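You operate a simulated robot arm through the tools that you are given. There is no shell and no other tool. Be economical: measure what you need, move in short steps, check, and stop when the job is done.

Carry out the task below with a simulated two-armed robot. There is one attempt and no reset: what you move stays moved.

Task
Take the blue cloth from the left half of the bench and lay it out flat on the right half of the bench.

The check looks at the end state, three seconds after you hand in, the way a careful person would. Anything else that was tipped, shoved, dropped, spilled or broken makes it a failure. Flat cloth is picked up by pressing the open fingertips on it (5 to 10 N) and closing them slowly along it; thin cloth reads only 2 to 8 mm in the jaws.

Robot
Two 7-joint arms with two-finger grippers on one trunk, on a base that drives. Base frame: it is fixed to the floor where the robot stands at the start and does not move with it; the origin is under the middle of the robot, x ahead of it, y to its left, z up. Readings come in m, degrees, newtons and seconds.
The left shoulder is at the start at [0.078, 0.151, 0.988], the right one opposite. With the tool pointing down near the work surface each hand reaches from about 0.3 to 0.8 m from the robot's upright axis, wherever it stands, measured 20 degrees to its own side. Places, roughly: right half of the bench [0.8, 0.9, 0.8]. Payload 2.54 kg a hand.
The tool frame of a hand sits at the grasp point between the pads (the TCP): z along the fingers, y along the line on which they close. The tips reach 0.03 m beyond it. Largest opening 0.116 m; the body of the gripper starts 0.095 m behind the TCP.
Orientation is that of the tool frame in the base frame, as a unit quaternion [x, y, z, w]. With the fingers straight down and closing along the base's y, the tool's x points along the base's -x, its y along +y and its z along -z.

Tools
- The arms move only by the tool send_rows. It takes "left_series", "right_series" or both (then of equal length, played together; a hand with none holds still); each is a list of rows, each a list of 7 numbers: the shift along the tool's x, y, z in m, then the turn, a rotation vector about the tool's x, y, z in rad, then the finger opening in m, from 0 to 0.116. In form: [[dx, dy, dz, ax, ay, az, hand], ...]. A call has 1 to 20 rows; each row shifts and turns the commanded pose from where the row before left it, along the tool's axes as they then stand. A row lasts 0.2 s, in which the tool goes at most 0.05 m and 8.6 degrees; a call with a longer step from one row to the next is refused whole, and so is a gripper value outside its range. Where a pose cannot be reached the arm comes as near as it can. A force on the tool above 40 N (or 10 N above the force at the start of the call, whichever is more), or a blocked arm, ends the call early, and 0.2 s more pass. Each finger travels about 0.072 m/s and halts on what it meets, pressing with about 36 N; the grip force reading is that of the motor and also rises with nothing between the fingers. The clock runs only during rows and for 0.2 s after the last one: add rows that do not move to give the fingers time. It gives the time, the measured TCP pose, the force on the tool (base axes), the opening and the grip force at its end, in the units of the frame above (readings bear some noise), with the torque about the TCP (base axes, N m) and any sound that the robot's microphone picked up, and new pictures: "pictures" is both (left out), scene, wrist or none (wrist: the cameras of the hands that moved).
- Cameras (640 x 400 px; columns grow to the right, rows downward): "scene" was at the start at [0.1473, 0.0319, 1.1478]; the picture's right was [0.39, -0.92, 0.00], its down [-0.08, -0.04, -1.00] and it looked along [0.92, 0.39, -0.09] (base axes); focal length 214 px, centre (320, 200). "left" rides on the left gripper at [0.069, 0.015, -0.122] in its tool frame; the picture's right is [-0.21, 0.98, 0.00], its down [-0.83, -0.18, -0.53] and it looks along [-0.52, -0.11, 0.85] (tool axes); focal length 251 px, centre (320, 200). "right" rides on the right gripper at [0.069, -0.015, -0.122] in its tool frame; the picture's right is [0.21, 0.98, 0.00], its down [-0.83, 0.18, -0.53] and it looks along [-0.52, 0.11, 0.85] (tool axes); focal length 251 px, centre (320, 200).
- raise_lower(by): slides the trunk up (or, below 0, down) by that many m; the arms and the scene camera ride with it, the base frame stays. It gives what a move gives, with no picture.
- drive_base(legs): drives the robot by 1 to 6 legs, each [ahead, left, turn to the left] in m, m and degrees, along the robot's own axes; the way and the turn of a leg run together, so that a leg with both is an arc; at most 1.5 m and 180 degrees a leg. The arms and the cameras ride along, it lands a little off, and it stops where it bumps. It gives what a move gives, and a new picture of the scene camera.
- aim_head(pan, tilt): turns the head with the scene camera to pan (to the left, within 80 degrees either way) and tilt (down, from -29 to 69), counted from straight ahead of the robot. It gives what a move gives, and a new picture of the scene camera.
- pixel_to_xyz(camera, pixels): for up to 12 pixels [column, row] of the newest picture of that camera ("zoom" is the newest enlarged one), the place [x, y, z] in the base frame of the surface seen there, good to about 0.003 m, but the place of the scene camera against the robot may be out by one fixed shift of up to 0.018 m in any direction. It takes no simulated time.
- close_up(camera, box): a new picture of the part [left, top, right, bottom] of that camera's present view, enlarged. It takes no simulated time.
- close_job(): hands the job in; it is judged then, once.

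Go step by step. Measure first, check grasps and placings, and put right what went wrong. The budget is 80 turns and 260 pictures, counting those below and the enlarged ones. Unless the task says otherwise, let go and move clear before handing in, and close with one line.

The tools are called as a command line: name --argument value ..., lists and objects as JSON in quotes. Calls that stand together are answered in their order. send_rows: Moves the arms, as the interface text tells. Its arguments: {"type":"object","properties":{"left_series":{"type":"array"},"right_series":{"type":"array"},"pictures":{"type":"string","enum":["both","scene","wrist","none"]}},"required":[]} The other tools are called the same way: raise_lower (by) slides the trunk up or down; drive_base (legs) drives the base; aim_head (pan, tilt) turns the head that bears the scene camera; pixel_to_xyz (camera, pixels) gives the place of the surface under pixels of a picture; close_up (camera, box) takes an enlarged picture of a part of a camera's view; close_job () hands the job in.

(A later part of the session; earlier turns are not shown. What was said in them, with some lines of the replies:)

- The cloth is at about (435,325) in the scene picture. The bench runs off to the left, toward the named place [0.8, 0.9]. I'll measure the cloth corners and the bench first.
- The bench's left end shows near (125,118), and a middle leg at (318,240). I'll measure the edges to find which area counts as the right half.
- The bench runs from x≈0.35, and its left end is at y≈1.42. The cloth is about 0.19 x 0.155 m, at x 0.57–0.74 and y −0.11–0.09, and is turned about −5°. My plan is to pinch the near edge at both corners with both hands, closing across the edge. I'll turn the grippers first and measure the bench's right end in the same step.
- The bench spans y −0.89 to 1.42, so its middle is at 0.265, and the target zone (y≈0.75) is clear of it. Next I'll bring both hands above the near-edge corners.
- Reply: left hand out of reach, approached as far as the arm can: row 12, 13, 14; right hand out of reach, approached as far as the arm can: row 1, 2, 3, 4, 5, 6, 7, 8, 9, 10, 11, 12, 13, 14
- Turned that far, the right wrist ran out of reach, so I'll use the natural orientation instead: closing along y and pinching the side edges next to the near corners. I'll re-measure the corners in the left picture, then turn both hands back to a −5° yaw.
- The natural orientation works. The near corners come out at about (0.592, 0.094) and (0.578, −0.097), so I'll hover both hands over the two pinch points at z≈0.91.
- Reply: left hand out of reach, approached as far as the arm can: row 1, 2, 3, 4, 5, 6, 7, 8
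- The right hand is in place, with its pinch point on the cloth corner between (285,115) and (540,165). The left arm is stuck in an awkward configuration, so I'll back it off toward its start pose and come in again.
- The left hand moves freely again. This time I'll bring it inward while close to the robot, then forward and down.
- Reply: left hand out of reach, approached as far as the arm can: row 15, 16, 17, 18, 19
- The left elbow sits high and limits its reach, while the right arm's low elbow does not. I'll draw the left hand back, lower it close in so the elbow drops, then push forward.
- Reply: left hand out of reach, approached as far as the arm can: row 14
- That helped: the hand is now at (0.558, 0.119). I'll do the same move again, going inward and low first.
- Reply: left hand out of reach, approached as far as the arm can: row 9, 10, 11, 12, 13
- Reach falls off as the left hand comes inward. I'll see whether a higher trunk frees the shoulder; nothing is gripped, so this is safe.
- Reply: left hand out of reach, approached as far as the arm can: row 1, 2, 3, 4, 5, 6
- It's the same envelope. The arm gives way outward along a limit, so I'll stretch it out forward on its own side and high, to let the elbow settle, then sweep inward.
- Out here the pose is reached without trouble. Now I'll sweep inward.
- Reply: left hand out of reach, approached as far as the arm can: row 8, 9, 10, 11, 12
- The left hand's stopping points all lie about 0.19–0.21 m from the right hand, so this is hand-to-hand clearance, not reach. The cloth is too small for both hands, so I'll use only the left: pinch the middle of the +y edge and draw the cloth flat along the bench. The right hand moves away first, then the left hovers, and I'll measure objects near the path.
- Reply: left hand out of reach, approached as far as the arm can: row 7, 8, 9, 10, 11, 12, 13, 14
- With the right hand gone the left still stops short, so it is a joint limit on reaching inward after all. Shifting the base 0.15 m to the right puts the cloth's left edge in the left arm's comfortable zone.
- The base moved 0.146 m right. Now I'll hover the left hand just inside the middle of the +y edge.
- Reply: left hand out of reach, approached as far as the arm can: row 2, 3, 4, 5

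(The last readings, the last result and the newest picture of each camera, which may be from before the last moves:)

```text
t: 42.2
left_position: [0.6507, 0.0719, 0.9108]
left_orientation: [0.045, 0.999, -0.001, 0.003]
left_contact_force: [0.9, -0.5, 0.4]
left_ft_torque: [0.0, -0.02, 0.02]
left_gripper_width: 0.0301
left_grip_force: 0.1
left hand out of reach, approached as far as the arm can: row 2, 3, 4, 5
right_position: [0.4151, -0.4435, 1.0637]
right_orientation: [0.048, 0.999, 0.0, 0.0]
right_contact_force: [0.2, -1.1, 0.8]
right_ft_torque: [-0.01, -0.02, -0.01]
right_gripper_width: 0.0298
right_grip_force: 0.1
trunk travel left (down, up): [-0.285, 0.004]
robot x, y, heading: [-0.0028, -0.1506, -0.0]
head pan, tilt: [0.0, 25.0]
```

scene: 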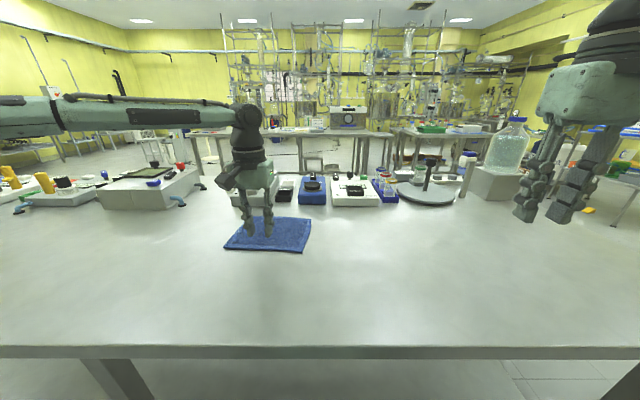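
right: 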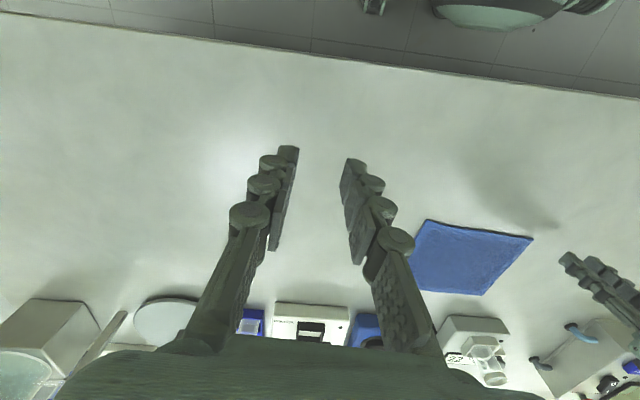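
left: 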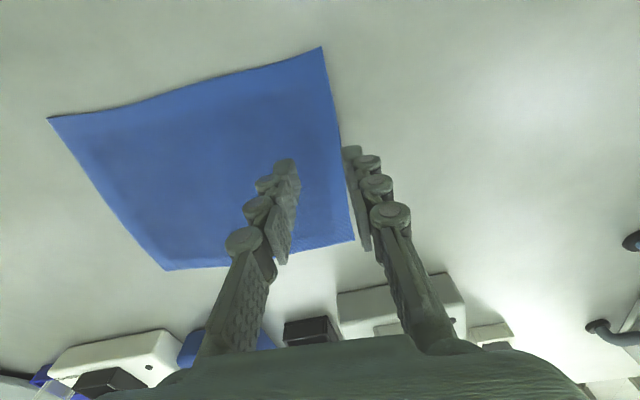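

The tips straddle the edge at about (350,150), and the outer finger is just outside it. I'll shift 9 mm inward and lower toward contact, watching the force.

send_rows --left_series '[[0.0052, -0.0095, 0.005, 0, 0, 0, 0.034], [0, 0, 0.007, 0, 0, 0, 0.034], [0, 0, 0.004, 0, 0, 0, 0.034], [0, 0, 0.003, 0, 0, 0, 0.034], [0, 0, 0.0, 0, 0, 0, 0.034]]' --pictures "wrist"

```text
t: 43.5
left_position: [0.644, 0.063, 0.8919]
left_orientation: [0.045, 0.999, -0.001, 0.003]
left_contact_force: [-0.2, -0.3, 0.3]
left_ft_torque: [0.03, 0.03, 0.03]
left_gripper_width: 0.0341
left_grip_force: 0.1
right_position: [0.4158, -0.4435, 1.0646]
right_orientation: [0.047, 0.999, 0.0, 0.0]
right_contact_force: [0.0, 0.1, 0.7]
right_ft_torque: [-0.02, -0.04, -0.02]
right_gripper_width: 0.03
right_grip_force: 0.2
trunk travel left (down, up): [-0.285, 0.004]
robot x, y, heading: [-0.0043, -0.1465, -0.1]
head pan, tilt: [0.0, 25.0]
```

left: 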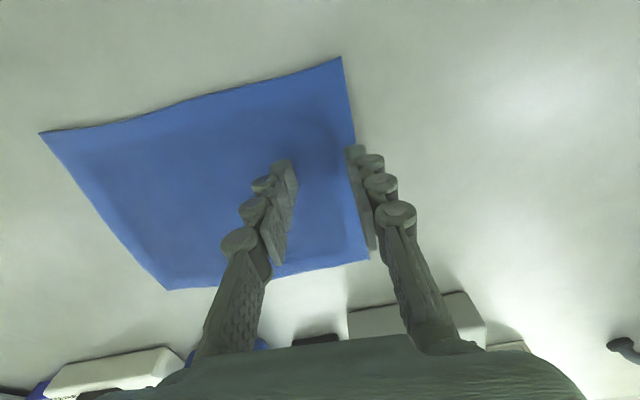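

No contact yet, and the outer finger sits right on the edge line at (355,150). I'll go 7 mm further inward and press down in small steps.

send_rows --left_series '[[0, -0.007, 0, 0, 0, 0, 0.034], [0, 0, 0.002, 0, 0, 0, 0.034], [0, 0, 0.002, 0, 0, 0, 0.034], [0, 0, 0.0015, 0, 0, 0, 0.034], [0, 0, 0.0, 0, 0, 0, 0.034]]' --pictures "wrist"

```text
t: 44.6
left_position: [0.6396, 0.0593, 0.8865]
left_orientation: [0.044, 0.999, -0.001, 0.002]
left_contact_force: [-0.3, 0.2, 0.5]
left_ft_torque: [0.01, -0.01, -0.01]
left_gripper_width: 0.0339
left_grip_force: 0.1
left hand out of reach, approached as far as the arm can: row 1
right_position: [0.4152, -0.4435, 1.0647]
right_orientation: [0.048, 0.999, 0.0, 0.001]
right_contact_force: [-0.2, -0.1, -0.3]
right_ft_torque: [-0.05, 0.0, 0.03]
right_gripper_width: 0.0302
right_grip_force: 0.1
trunk travel left (down, up): [-0.285, 0.004]
robot x, y, heading: [-0.0016, -0.1457, 0.3]
head pan, tilt: [0.0, 25.0]
```

left: 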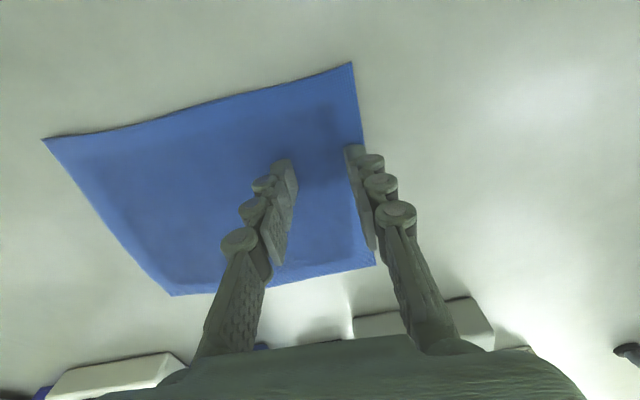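

Both tips are now over the cloth; the edge passes at about (362,150). I'll keep pressing down to find contact.

send_rows --left_series '[[0, 0, 0.0015, 0, 0, 0, 0.034], [0, 0, 0.0015, 0, 0, 0, 0.034], [0, 0, 0, 0, 0, 0, 0.034]]' --pictures "none"

```text
t: 45.5
left_position: [0.6404, 0.0579, 0.8829]
left_orientation: [0.044, 0.999, -0.001, 0.002]
left_contact_force: [0.5, 0.1, 2.5]
left_ft_torque: [-0.03, -0.02, -0.01]
left_gripper_width: 0.0341
left_grip_force: 0.0
right_position: [0.4139, -0.4446, 1.0641]
right_orientation: [0.047, 0.999, 0.0, 0.0]
right_contact_force: [0.5, 0.1, 0.4]
right_ft_torque: [0.0, 0.02, -0.02]
right_gripper_width: 0.0299
right_grip_force: 0.1
trunk travel left (down, up): [-0.285, 0.004]
robot x, y, heading: [0.0036, -0.1479, 0.1]
head pan, tilt: [0.0, 25.0]
```

send_rows --left_series '[[0, 0, 0.0012, 0, 0, 0, 0.034], [0, 0, 0, 0, 0, 0, 0.034]]' --pictures "none"

```text
t: 46.0
left_position: [0.6394, 0.0568, 0.8835]
left_orientation: [0.044, 0.999, -0.002, 0.004]
left_contact_force: [1.1, 0.6, 6.0]
left_ft_torque: [0.05, -0.07, -0.02]
left_gripper_width: 0.0342
left_grip_force: 0.0
right_position: [0.4153, -0.4445, 1.0655]
right_orientation: [0.046, 0.999, 0.001, 0.0]
right_contact_force: [0.4, 1.0, 0.6]
right_ft_torque: [0.03, -0.03, -0.02]
right_gripper_width: 0.0299
right_grip_force: 0.0
trunk travel left (down, up): [-0.285, 0.004]
robot x, y, heading: [-0.001, -0.1457, 0.2]
head pan, tilt: [0.0, 25.0]
```

The press reads 6 N, inside the 5–10 N range. I'll close slowly now.

send_rows --left_series '[[0, 0, 0, 0, 0, 0, 0.031], [0, 0, 0, 0, 0, 0, 0.028], [0, 0, 0, 0, 0, 0, 0.025], [0, 0, 0, 0, 0, 0, 0.022], [0, 0, 0, 0, 0, 0, 0.019], [0, 0, 0, 0, 0, 0, 0.016], [0, 0, 0, 0, 0, 0, 0.013], [0, 0, 0, 0, 0, 0, 0.01], [0, 0, 0, 0, 0, 0, 0.007], [0, 0, 0, 0, 0, 0, 0.004], [0, 0, 0, 0, 0, 0, 0], [0, 0, 0, 0, 0, 0, 0], [0, 0, 0, 0, 0, 0, 0]]' --pictures "wrist"

```text
t: 48.9
left_position: [0.6391, 0.0585, 0.8818]
left_orientation: [0.045, 0.999, 0.0, 0.002]
left_contact_force: [-0.1, -0.2, 3.8]
left_ft_torque: [-0.01, 0.04, 0.03]
left_gripper_width: 0.0037
left_grip_force: 32.3
right_position: [0.4157, -0.4427, 1.0635]
right_orientation: [0.047, 0.999, 0.0, 0.0]
right_contact_force: [-0.4, 0.3, 0.8]
right_ft_torque: [0.0, 0.02, 0.02]
right_gripper_width: 0.0299
right_grip_force: 0.0
trunk travel left (down, up): [-0.285, 0.004]
robot x, y, heading: [0.004, -0.1447, 0.1]
head pan, tilt: [0.0, 25.0]
```

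left: 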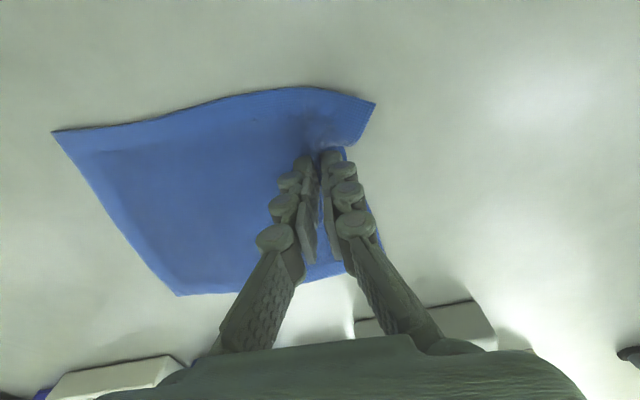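

The jaws read 3.7 mm with cloth between them, so it is pinched. I'll lift 10 mm and drag slowly toward the robot and to the left.

send_rows --left_series '[[0, 0, -0.005, 0, 0, 0, 0], [0, 0, -0.005, 0, 0, 0, 0], [0.0081, 0.0152, 0, 0, 0, 0, 0], [0.0081, 0.0152, 0, 0, 0, 0, 0], [0.0081, 0.0152, 0, 0, 0, 0, 0], [0.0081, 0.0152, 0, 0, 0, 0, 0], [0.0081, 0.0152, 0, 0, 0, 0, 0], [0.0081, 0.0152, 0, 0, 0, 0, 0], [0, 0, 0, 0, 0, 0, 0]]'

```text
t: 50.9
left_position: [0.6015, 0.1526, 0.8923]
left_orientation: [0.044, 0.999, -0.001, 0.001]
left_contact_force: [-0.7, 0.0, -1.3]
left_ft_torque: [0.04, 0.03, -0.01]
left_gripper_width: 0.0042
left_grip_force: 32.5
right_position: [0.4147, -0.4448, 1.0641]
right_orientation: [0.046, 0.999, 0.0, 0.0]
right_contact_force: [0.1, -0.2, -0.6]
right_ft_torque: [0.06, 0.0, -0.01]
right_gripper_width: 0.0302
right_grip_force: 0.0
trunk travel left (down, up): [-0.285, 0.004]
robot x, y, heading: [-0.0003, -0.146, -0.2]
head pan, tilt: [0.0, 25.0]
```

scene: 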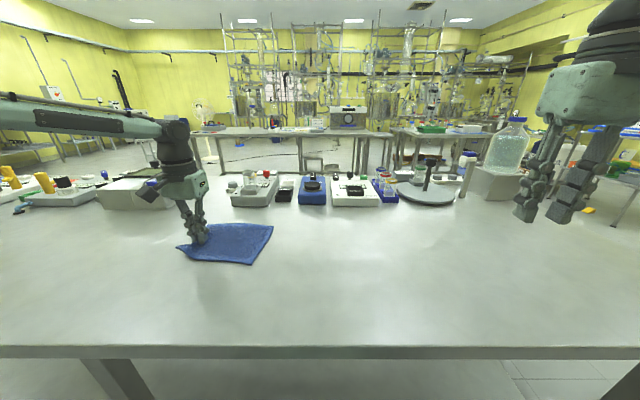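
left: 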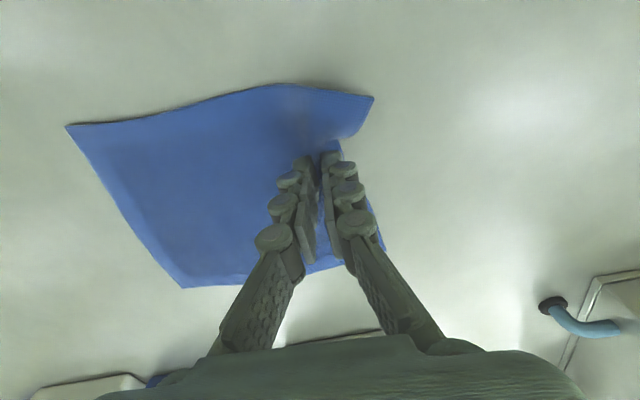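

The cloth follows flat. I'll continue to about (0.53, 0.25), then let the base take it left.

send_rows --left_series '[[0.01, 0.0125, 0, 0, 0, 0, 0], [0.01, 0.0125, 0, 0, 0, 0, 0], [0.01, 0.0125, 0, 0, 0, 0, 0], [0.01, 0.0125, 0, 0, 0, 0, 0], [0.01, 0.0125, 0, 0, 0, 0, 0], [0.01, 0.0125, 0, 0, 0, 0, 0], [0.01, 0.0125, 0, 0, 0, 0, 0], [0, 0, 0, 0, 0, 0, 0]]' --pictures "none"

drive_base --legs '[[0, 0.3, 0]]'

```text
t: 52.6
left_position: [0.5377, 0.2472, 0.8924]
left_orientation: [0.045, 0.999, -0.001, 0.001]
left_contact_force: [-0.5, 0.8, 1.3]
left_ft_torque: [0.01, -0.02, 0.01]
left_gripper_width: 0.0039
left_grip_force: 34.8
right_position: [0.4151, -0.444, 1.064]
right_orientation: [0.048, 0.999, 0.0, 0.0]
right_contact_force: [0.4, 0.7, 0.4]
right_ft_torque: [-0.03, 0.01, 0.0]
right_gripper_width: 0.0301
right_grip_force: 0.1
trunk travel left (down, up): [-0.285, 0.004]
robot x, y, heading: [-0.0013, -0.1453, -0.0]
head pan, tilt: [0.0, 25.0]
```

```text
t: 56.1
left_position: [0.5369, 0.5421, 0.892]
left_orientation: [0.046, 0.999, -0.002, 0.0]
left_contact_force: [0.4, 0.2, 0.9]
left_ft_torque: [0.08, 0.01, 0.04]
left_gripper_width: 0.0031
left_grip_force: 31.8
right_position: [0.4142, -0.1476, 1.0643]
right_orientation: [0.048, 0.999, 0.0, -0.001]
right_contact_force: [0.2, -0.1, -0.7]
right_ft_torque: [-0.02, 0.01, 0.01]
right_gripper_width: 0.03
right_grip_force: 0.1
trunk travel left (down, up): [-0.285, 0.004]
robot x, y, heading: [0.0009, 0.151, 0.2]
head pan, tilt: [0.0, 25.0]
```

scene: 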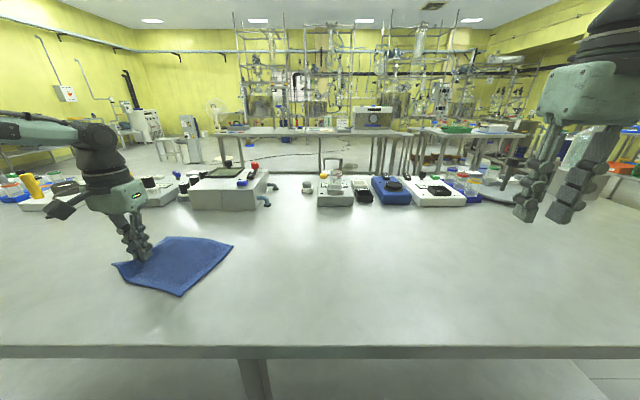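

The cloth is trailing flat from (115,265) to (230,245). I'll drive another 0.35 m left.

drive_base --legs '[[0, 0.35, 0]]'

aim_head --pan 25 --tilt 35

```text
t: 60.1
left_position: [0.537, 0.8965, 0.8912]
left_orientation: [0.045, 0.999, -0.002, 0.001]
left_contact_force: [1.1, -1.3, -0.7]
left_ft_torque: [0.03, -0.02, 0.0]
left_gripper_width: 0.0032
left_grip_force: 32.3
right_position: [0.414, 0.2068, 1.0651]
right_orientation: [0.048, 0.999, 0.0, 0.001]
right_contact_force: [-0.1, 0.4, 0.7]
right_ft_torque: [0.0, -0.01, 0.02]
right_gripper_width: 0.0301
right_grip_force: 0.1
trunk travel left (down, up): [-0.285, 0.004]
robot x, y, heading: [0.0013, 0.5038, 0.2]
head pan, tilt: [0.0, 25.0]
```

scene: 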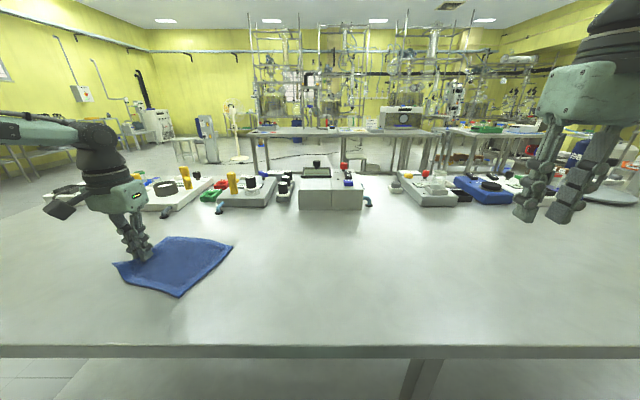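

```text
t: 61.0
left_position: [0.5373, 0.897, 0.892]
left_orientation: [0.045, 0.999, -0.001, 0.001]
left_contact_force: [0.5, -0.1, 0.6]
left_ft_torque: [0.03, 0.0, 0.0]
left_gripper_width: 0.0033
left_grip_force: 32.2
right_position: [0.4142, 0.2063, 1.0651]
right_orientation: [0.048, 0.999, 0.0, 0.0]
right_contact_force: [0.6, 0.0, 0.3]
right_ft_torque: [-0.01, -0.01, -0.01]
right_gripper_width: 0.03
right_grip_force: 0.0
trunk travel left (down, up): [-0.285, 0.004]
robot x, y, heading: [0.0025, 0.506, 0.2]
head pan, tilt: [25.0, 35.0]
```

scene: 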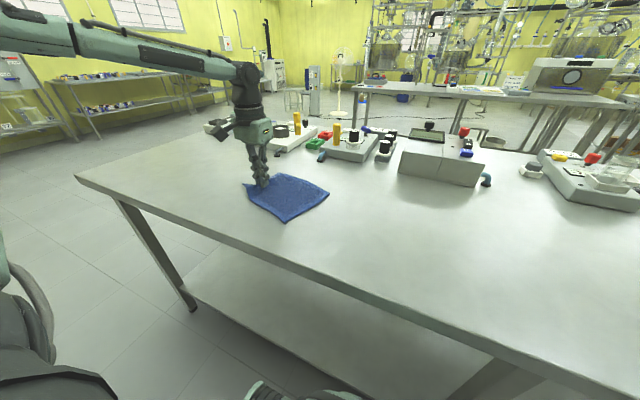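

The cloth lies well inside the right half. I'll lower the fingers back to the bench so that opening them slowly unrolls the pinched ridge.

send_rows --left_series '[[0, 0, 0.003, 0, 0, 0, 0], [0, 0, 0.003, 0, 0, 0, 0], [0, 0, 0.003, 0, 0, 0, 0], [0, 0, 0, 0, 0, 0, 0]]' --pictures "none"

```text
t: 62.0
left_position: [0.5373, 0.8969, 0.8836]
left_orientation: [0.045, 0.999, 0.0, 0.001]
left_contact_force: [0.1, -0.2, 3.6]
left_ft_torque: [0.05, 0.0, 0.02]
left_gripper_width: 0.0037
left_grip_force: 32.6
right_position: [0.4137, 0.2055, 1.0635]
right_orientation: [0.047, 0.999, 0.0, 0.0]
right_contact_force: [-0.3, 0.7, 0.6]
right_ft_torque: [0.01, -0.02, -0.01]
right_gripper_width: 0.03
right_grip_force: 0.1
trunk travel left (down, up): [-0.285, 0.004]
robot x, y, heading: [-0.0027, 0.5022, 0.0]
head pan, tilt: [25.0, 35.0]
```

The fingers touch lightly at 3.6 N. I'll open them slowly.

send_rows --left_series '[[0, 0, 0, 0, 0, 0, 0.004], [0, 0, 0, 0, 0, 0, 0.008], [0, 0, 0, 0, 0, 0, 0.012], [0, 0, 0, 0, 0, 0, 0.016], [0, 0, 0, 0, 0, 0, 0.02], [0, 0, 0, 0, 0, 0, 0.024], [0, 0, 0, 0, 0, 0, 0.028], [0, 0, 0, 0, 0, 0, 0.032], [0, 0, 0, 0, 0, 0, 0.036], [0, 0, 0, 0, 0, 0, 0.036]]' --pictures "wrist"

```text
t: 64.2
left_position: [0.5371, 0.8957, 0.8829]
left_orientation: [0.046, 0.999, 0.0, 0.001]
left_contact_force: [0.6, -0.7, 4.7]
left_ft_torque: [-0.02, -0.04, 0.01]
left_gripper_width: 0.0367
left_grip_force: 0.1
right_position: [0.414, 0.2067, 1.0647]
right_orientation: [0.048, 0.999, 0.0, 0.0]
right_contact_force: [-0.4, 0.7, 0.5]
right_ft_torque: [0.01, 0.02, -0.02]
right_gripper_width: 0.0301
right_grip_force: 0.0
trunk travel left (down, up): [-0.285, 0.004]
robot x, y, heading: [-0.0003, 0.5041, 0.3]
head pan, tilt: [25.0, 35.0]
```

left: 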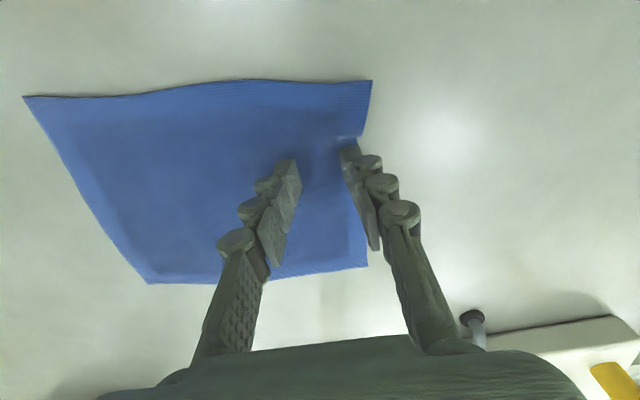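

It opened out well, with only a slight notch left near (355,140). I'll lift away and look.

send_rows --left_series '[[0, 0, -0.005, 0, 0, 0, 0.036], [0, 0, -0.01, 0, 0, 0, 0.036], [0, 0, -0.02, 0, 0, 0, 0.036], [0.01, 0, -0.025, 0, 0, 0, 0.036], [0.02, 0, -0.025, 0, 0, 0, 0.036], [0.025, 0, -0.025, 0, 0, 0, 0.036], [0.025, 0, -0.01, 0, 0, 0, 0.036], [0, 0, 0, 0, 0, 0, 0.036]]'

close_up --camera "scene" --box '[210, 150, 370, 250]'

```text
t: 66.0
left_position: [0.4568, 0.9029, 1.0019]
left_orientation: [0.046, 0.999, 0.0, 0.0]
left_contact_force: [-0.5, -0.5, 0.4]
left_ft_torque: [-0.01, 0.01, -0.02]
left_gripper_width: 0.0363
left_grip_force: 0.0
right_position: [0.4146, 0.2067, 1.0653]
right_orientation: [0.048, 0.999, 0.0, 0.0]
right_contact_force: [-0.4, 0.0, -0.4]
right_ft_torque: [0.01, -0.04, 0.0]
right_gripper_width: 0.03
right_grip_force: 0.0
trunk travel left (down, up): [-0.285, 0.004]
robot x, y, heading: [0.0001, 0.5036, 0.1]
head pan, tilt: [25.0, 35.0]
```

scene: 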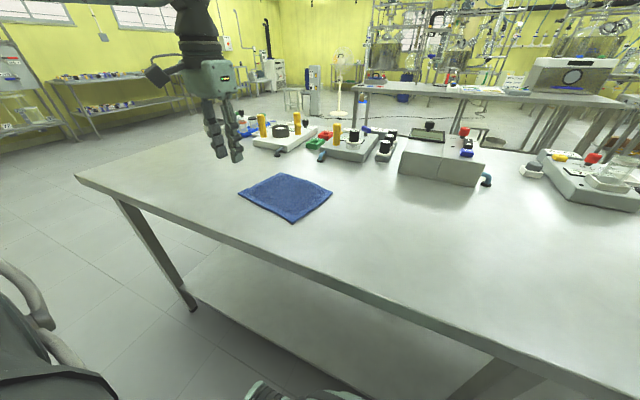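
left: 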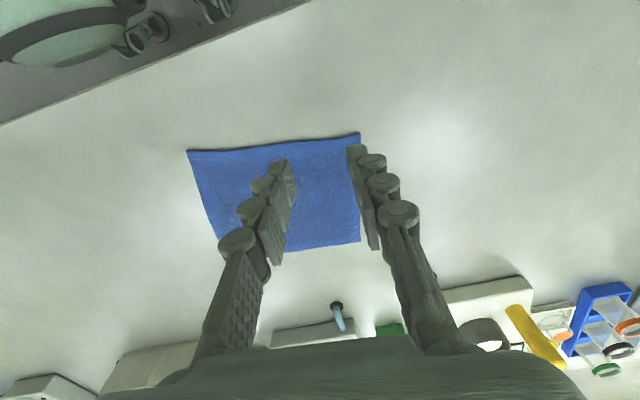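

```text
4.00 times, centred on (290, 200) of scene
```

zoom: 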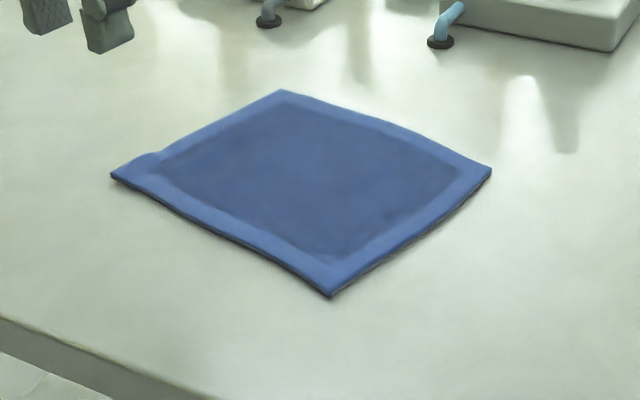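

The cloth lies flat with all four corners out, apart from a tiny ripple at zoom (150,158). A quick check of heights and position before I hand in.

pixel_to_xyz --camera "zoom" --pixels '[[118, 174], [150, 160], [165, 170], [280, 95], [485, 172], [330, 292], [310, 180], [220, 220], [400, 240], [60, 250]]'

aim_head --pan -20 --tilt 30

```text
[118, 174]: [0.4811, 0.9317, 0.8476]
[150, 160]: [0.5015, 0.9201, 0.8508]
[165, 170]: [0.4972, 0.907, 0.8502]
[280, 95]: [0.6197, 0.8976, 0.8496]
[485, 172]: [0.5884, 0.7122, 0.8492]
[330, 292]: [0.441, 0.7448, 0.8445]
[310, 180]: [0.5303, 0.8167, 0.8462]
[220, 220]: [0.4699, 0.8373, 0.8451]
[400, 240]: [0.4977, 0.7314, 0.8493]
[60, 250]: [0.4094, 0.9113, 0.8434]
```

```text
t: 67.1
left_position: [0.4575, 0.9039, 1.0018]
left_orientation: [0.045, 0.999, -0.001, 0.001]
left_contact_force: [0.4, -0.1, -0.5]
left_ft_torque: [-0.04, -0.02, 0.03]
left_gripper_width: 0.036
left_grip_force: 0.0
right_position: [0.4129, 0.2055, 1.0651]
right_orientation: [0.048, 0.999, 0.0, 0.0]
right_contact_force: [0.1, -0.4, 0.5]
right_ft_torque: [-0.03, -0.02, 0.02]
right_gripper_width: 0.03
right_grip_force: 0.1
trunk travel left (down, up): [-0.285, 0.004]
robot x, y, heading: [-0.0017, 0.5066, -0.2]
head pan, tilt: [-20.0, 30.0]
```

scene: 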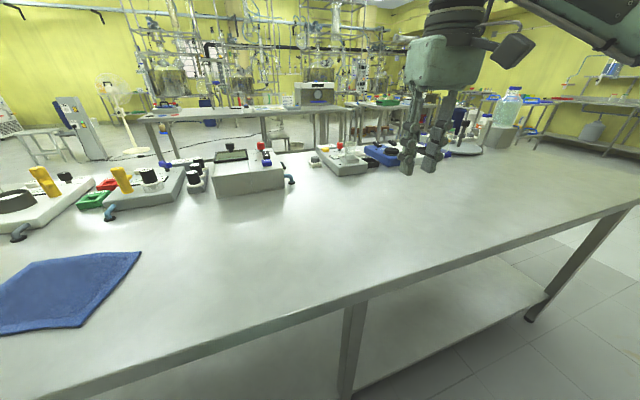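

The cloth's heights vary by only a few millimetres. It spans x 0.44–0.62 and y 0.71–0.93, well past the bench's middle at y≈0.265. Everything else is undisturbed and both hands are clear, so I'm handing in.

close_job

```text
The job is handed in.
```

The blue cloth now lies flat on the right half of the bench, with all four corners out; nothing else was moved, and I've handed the job in.
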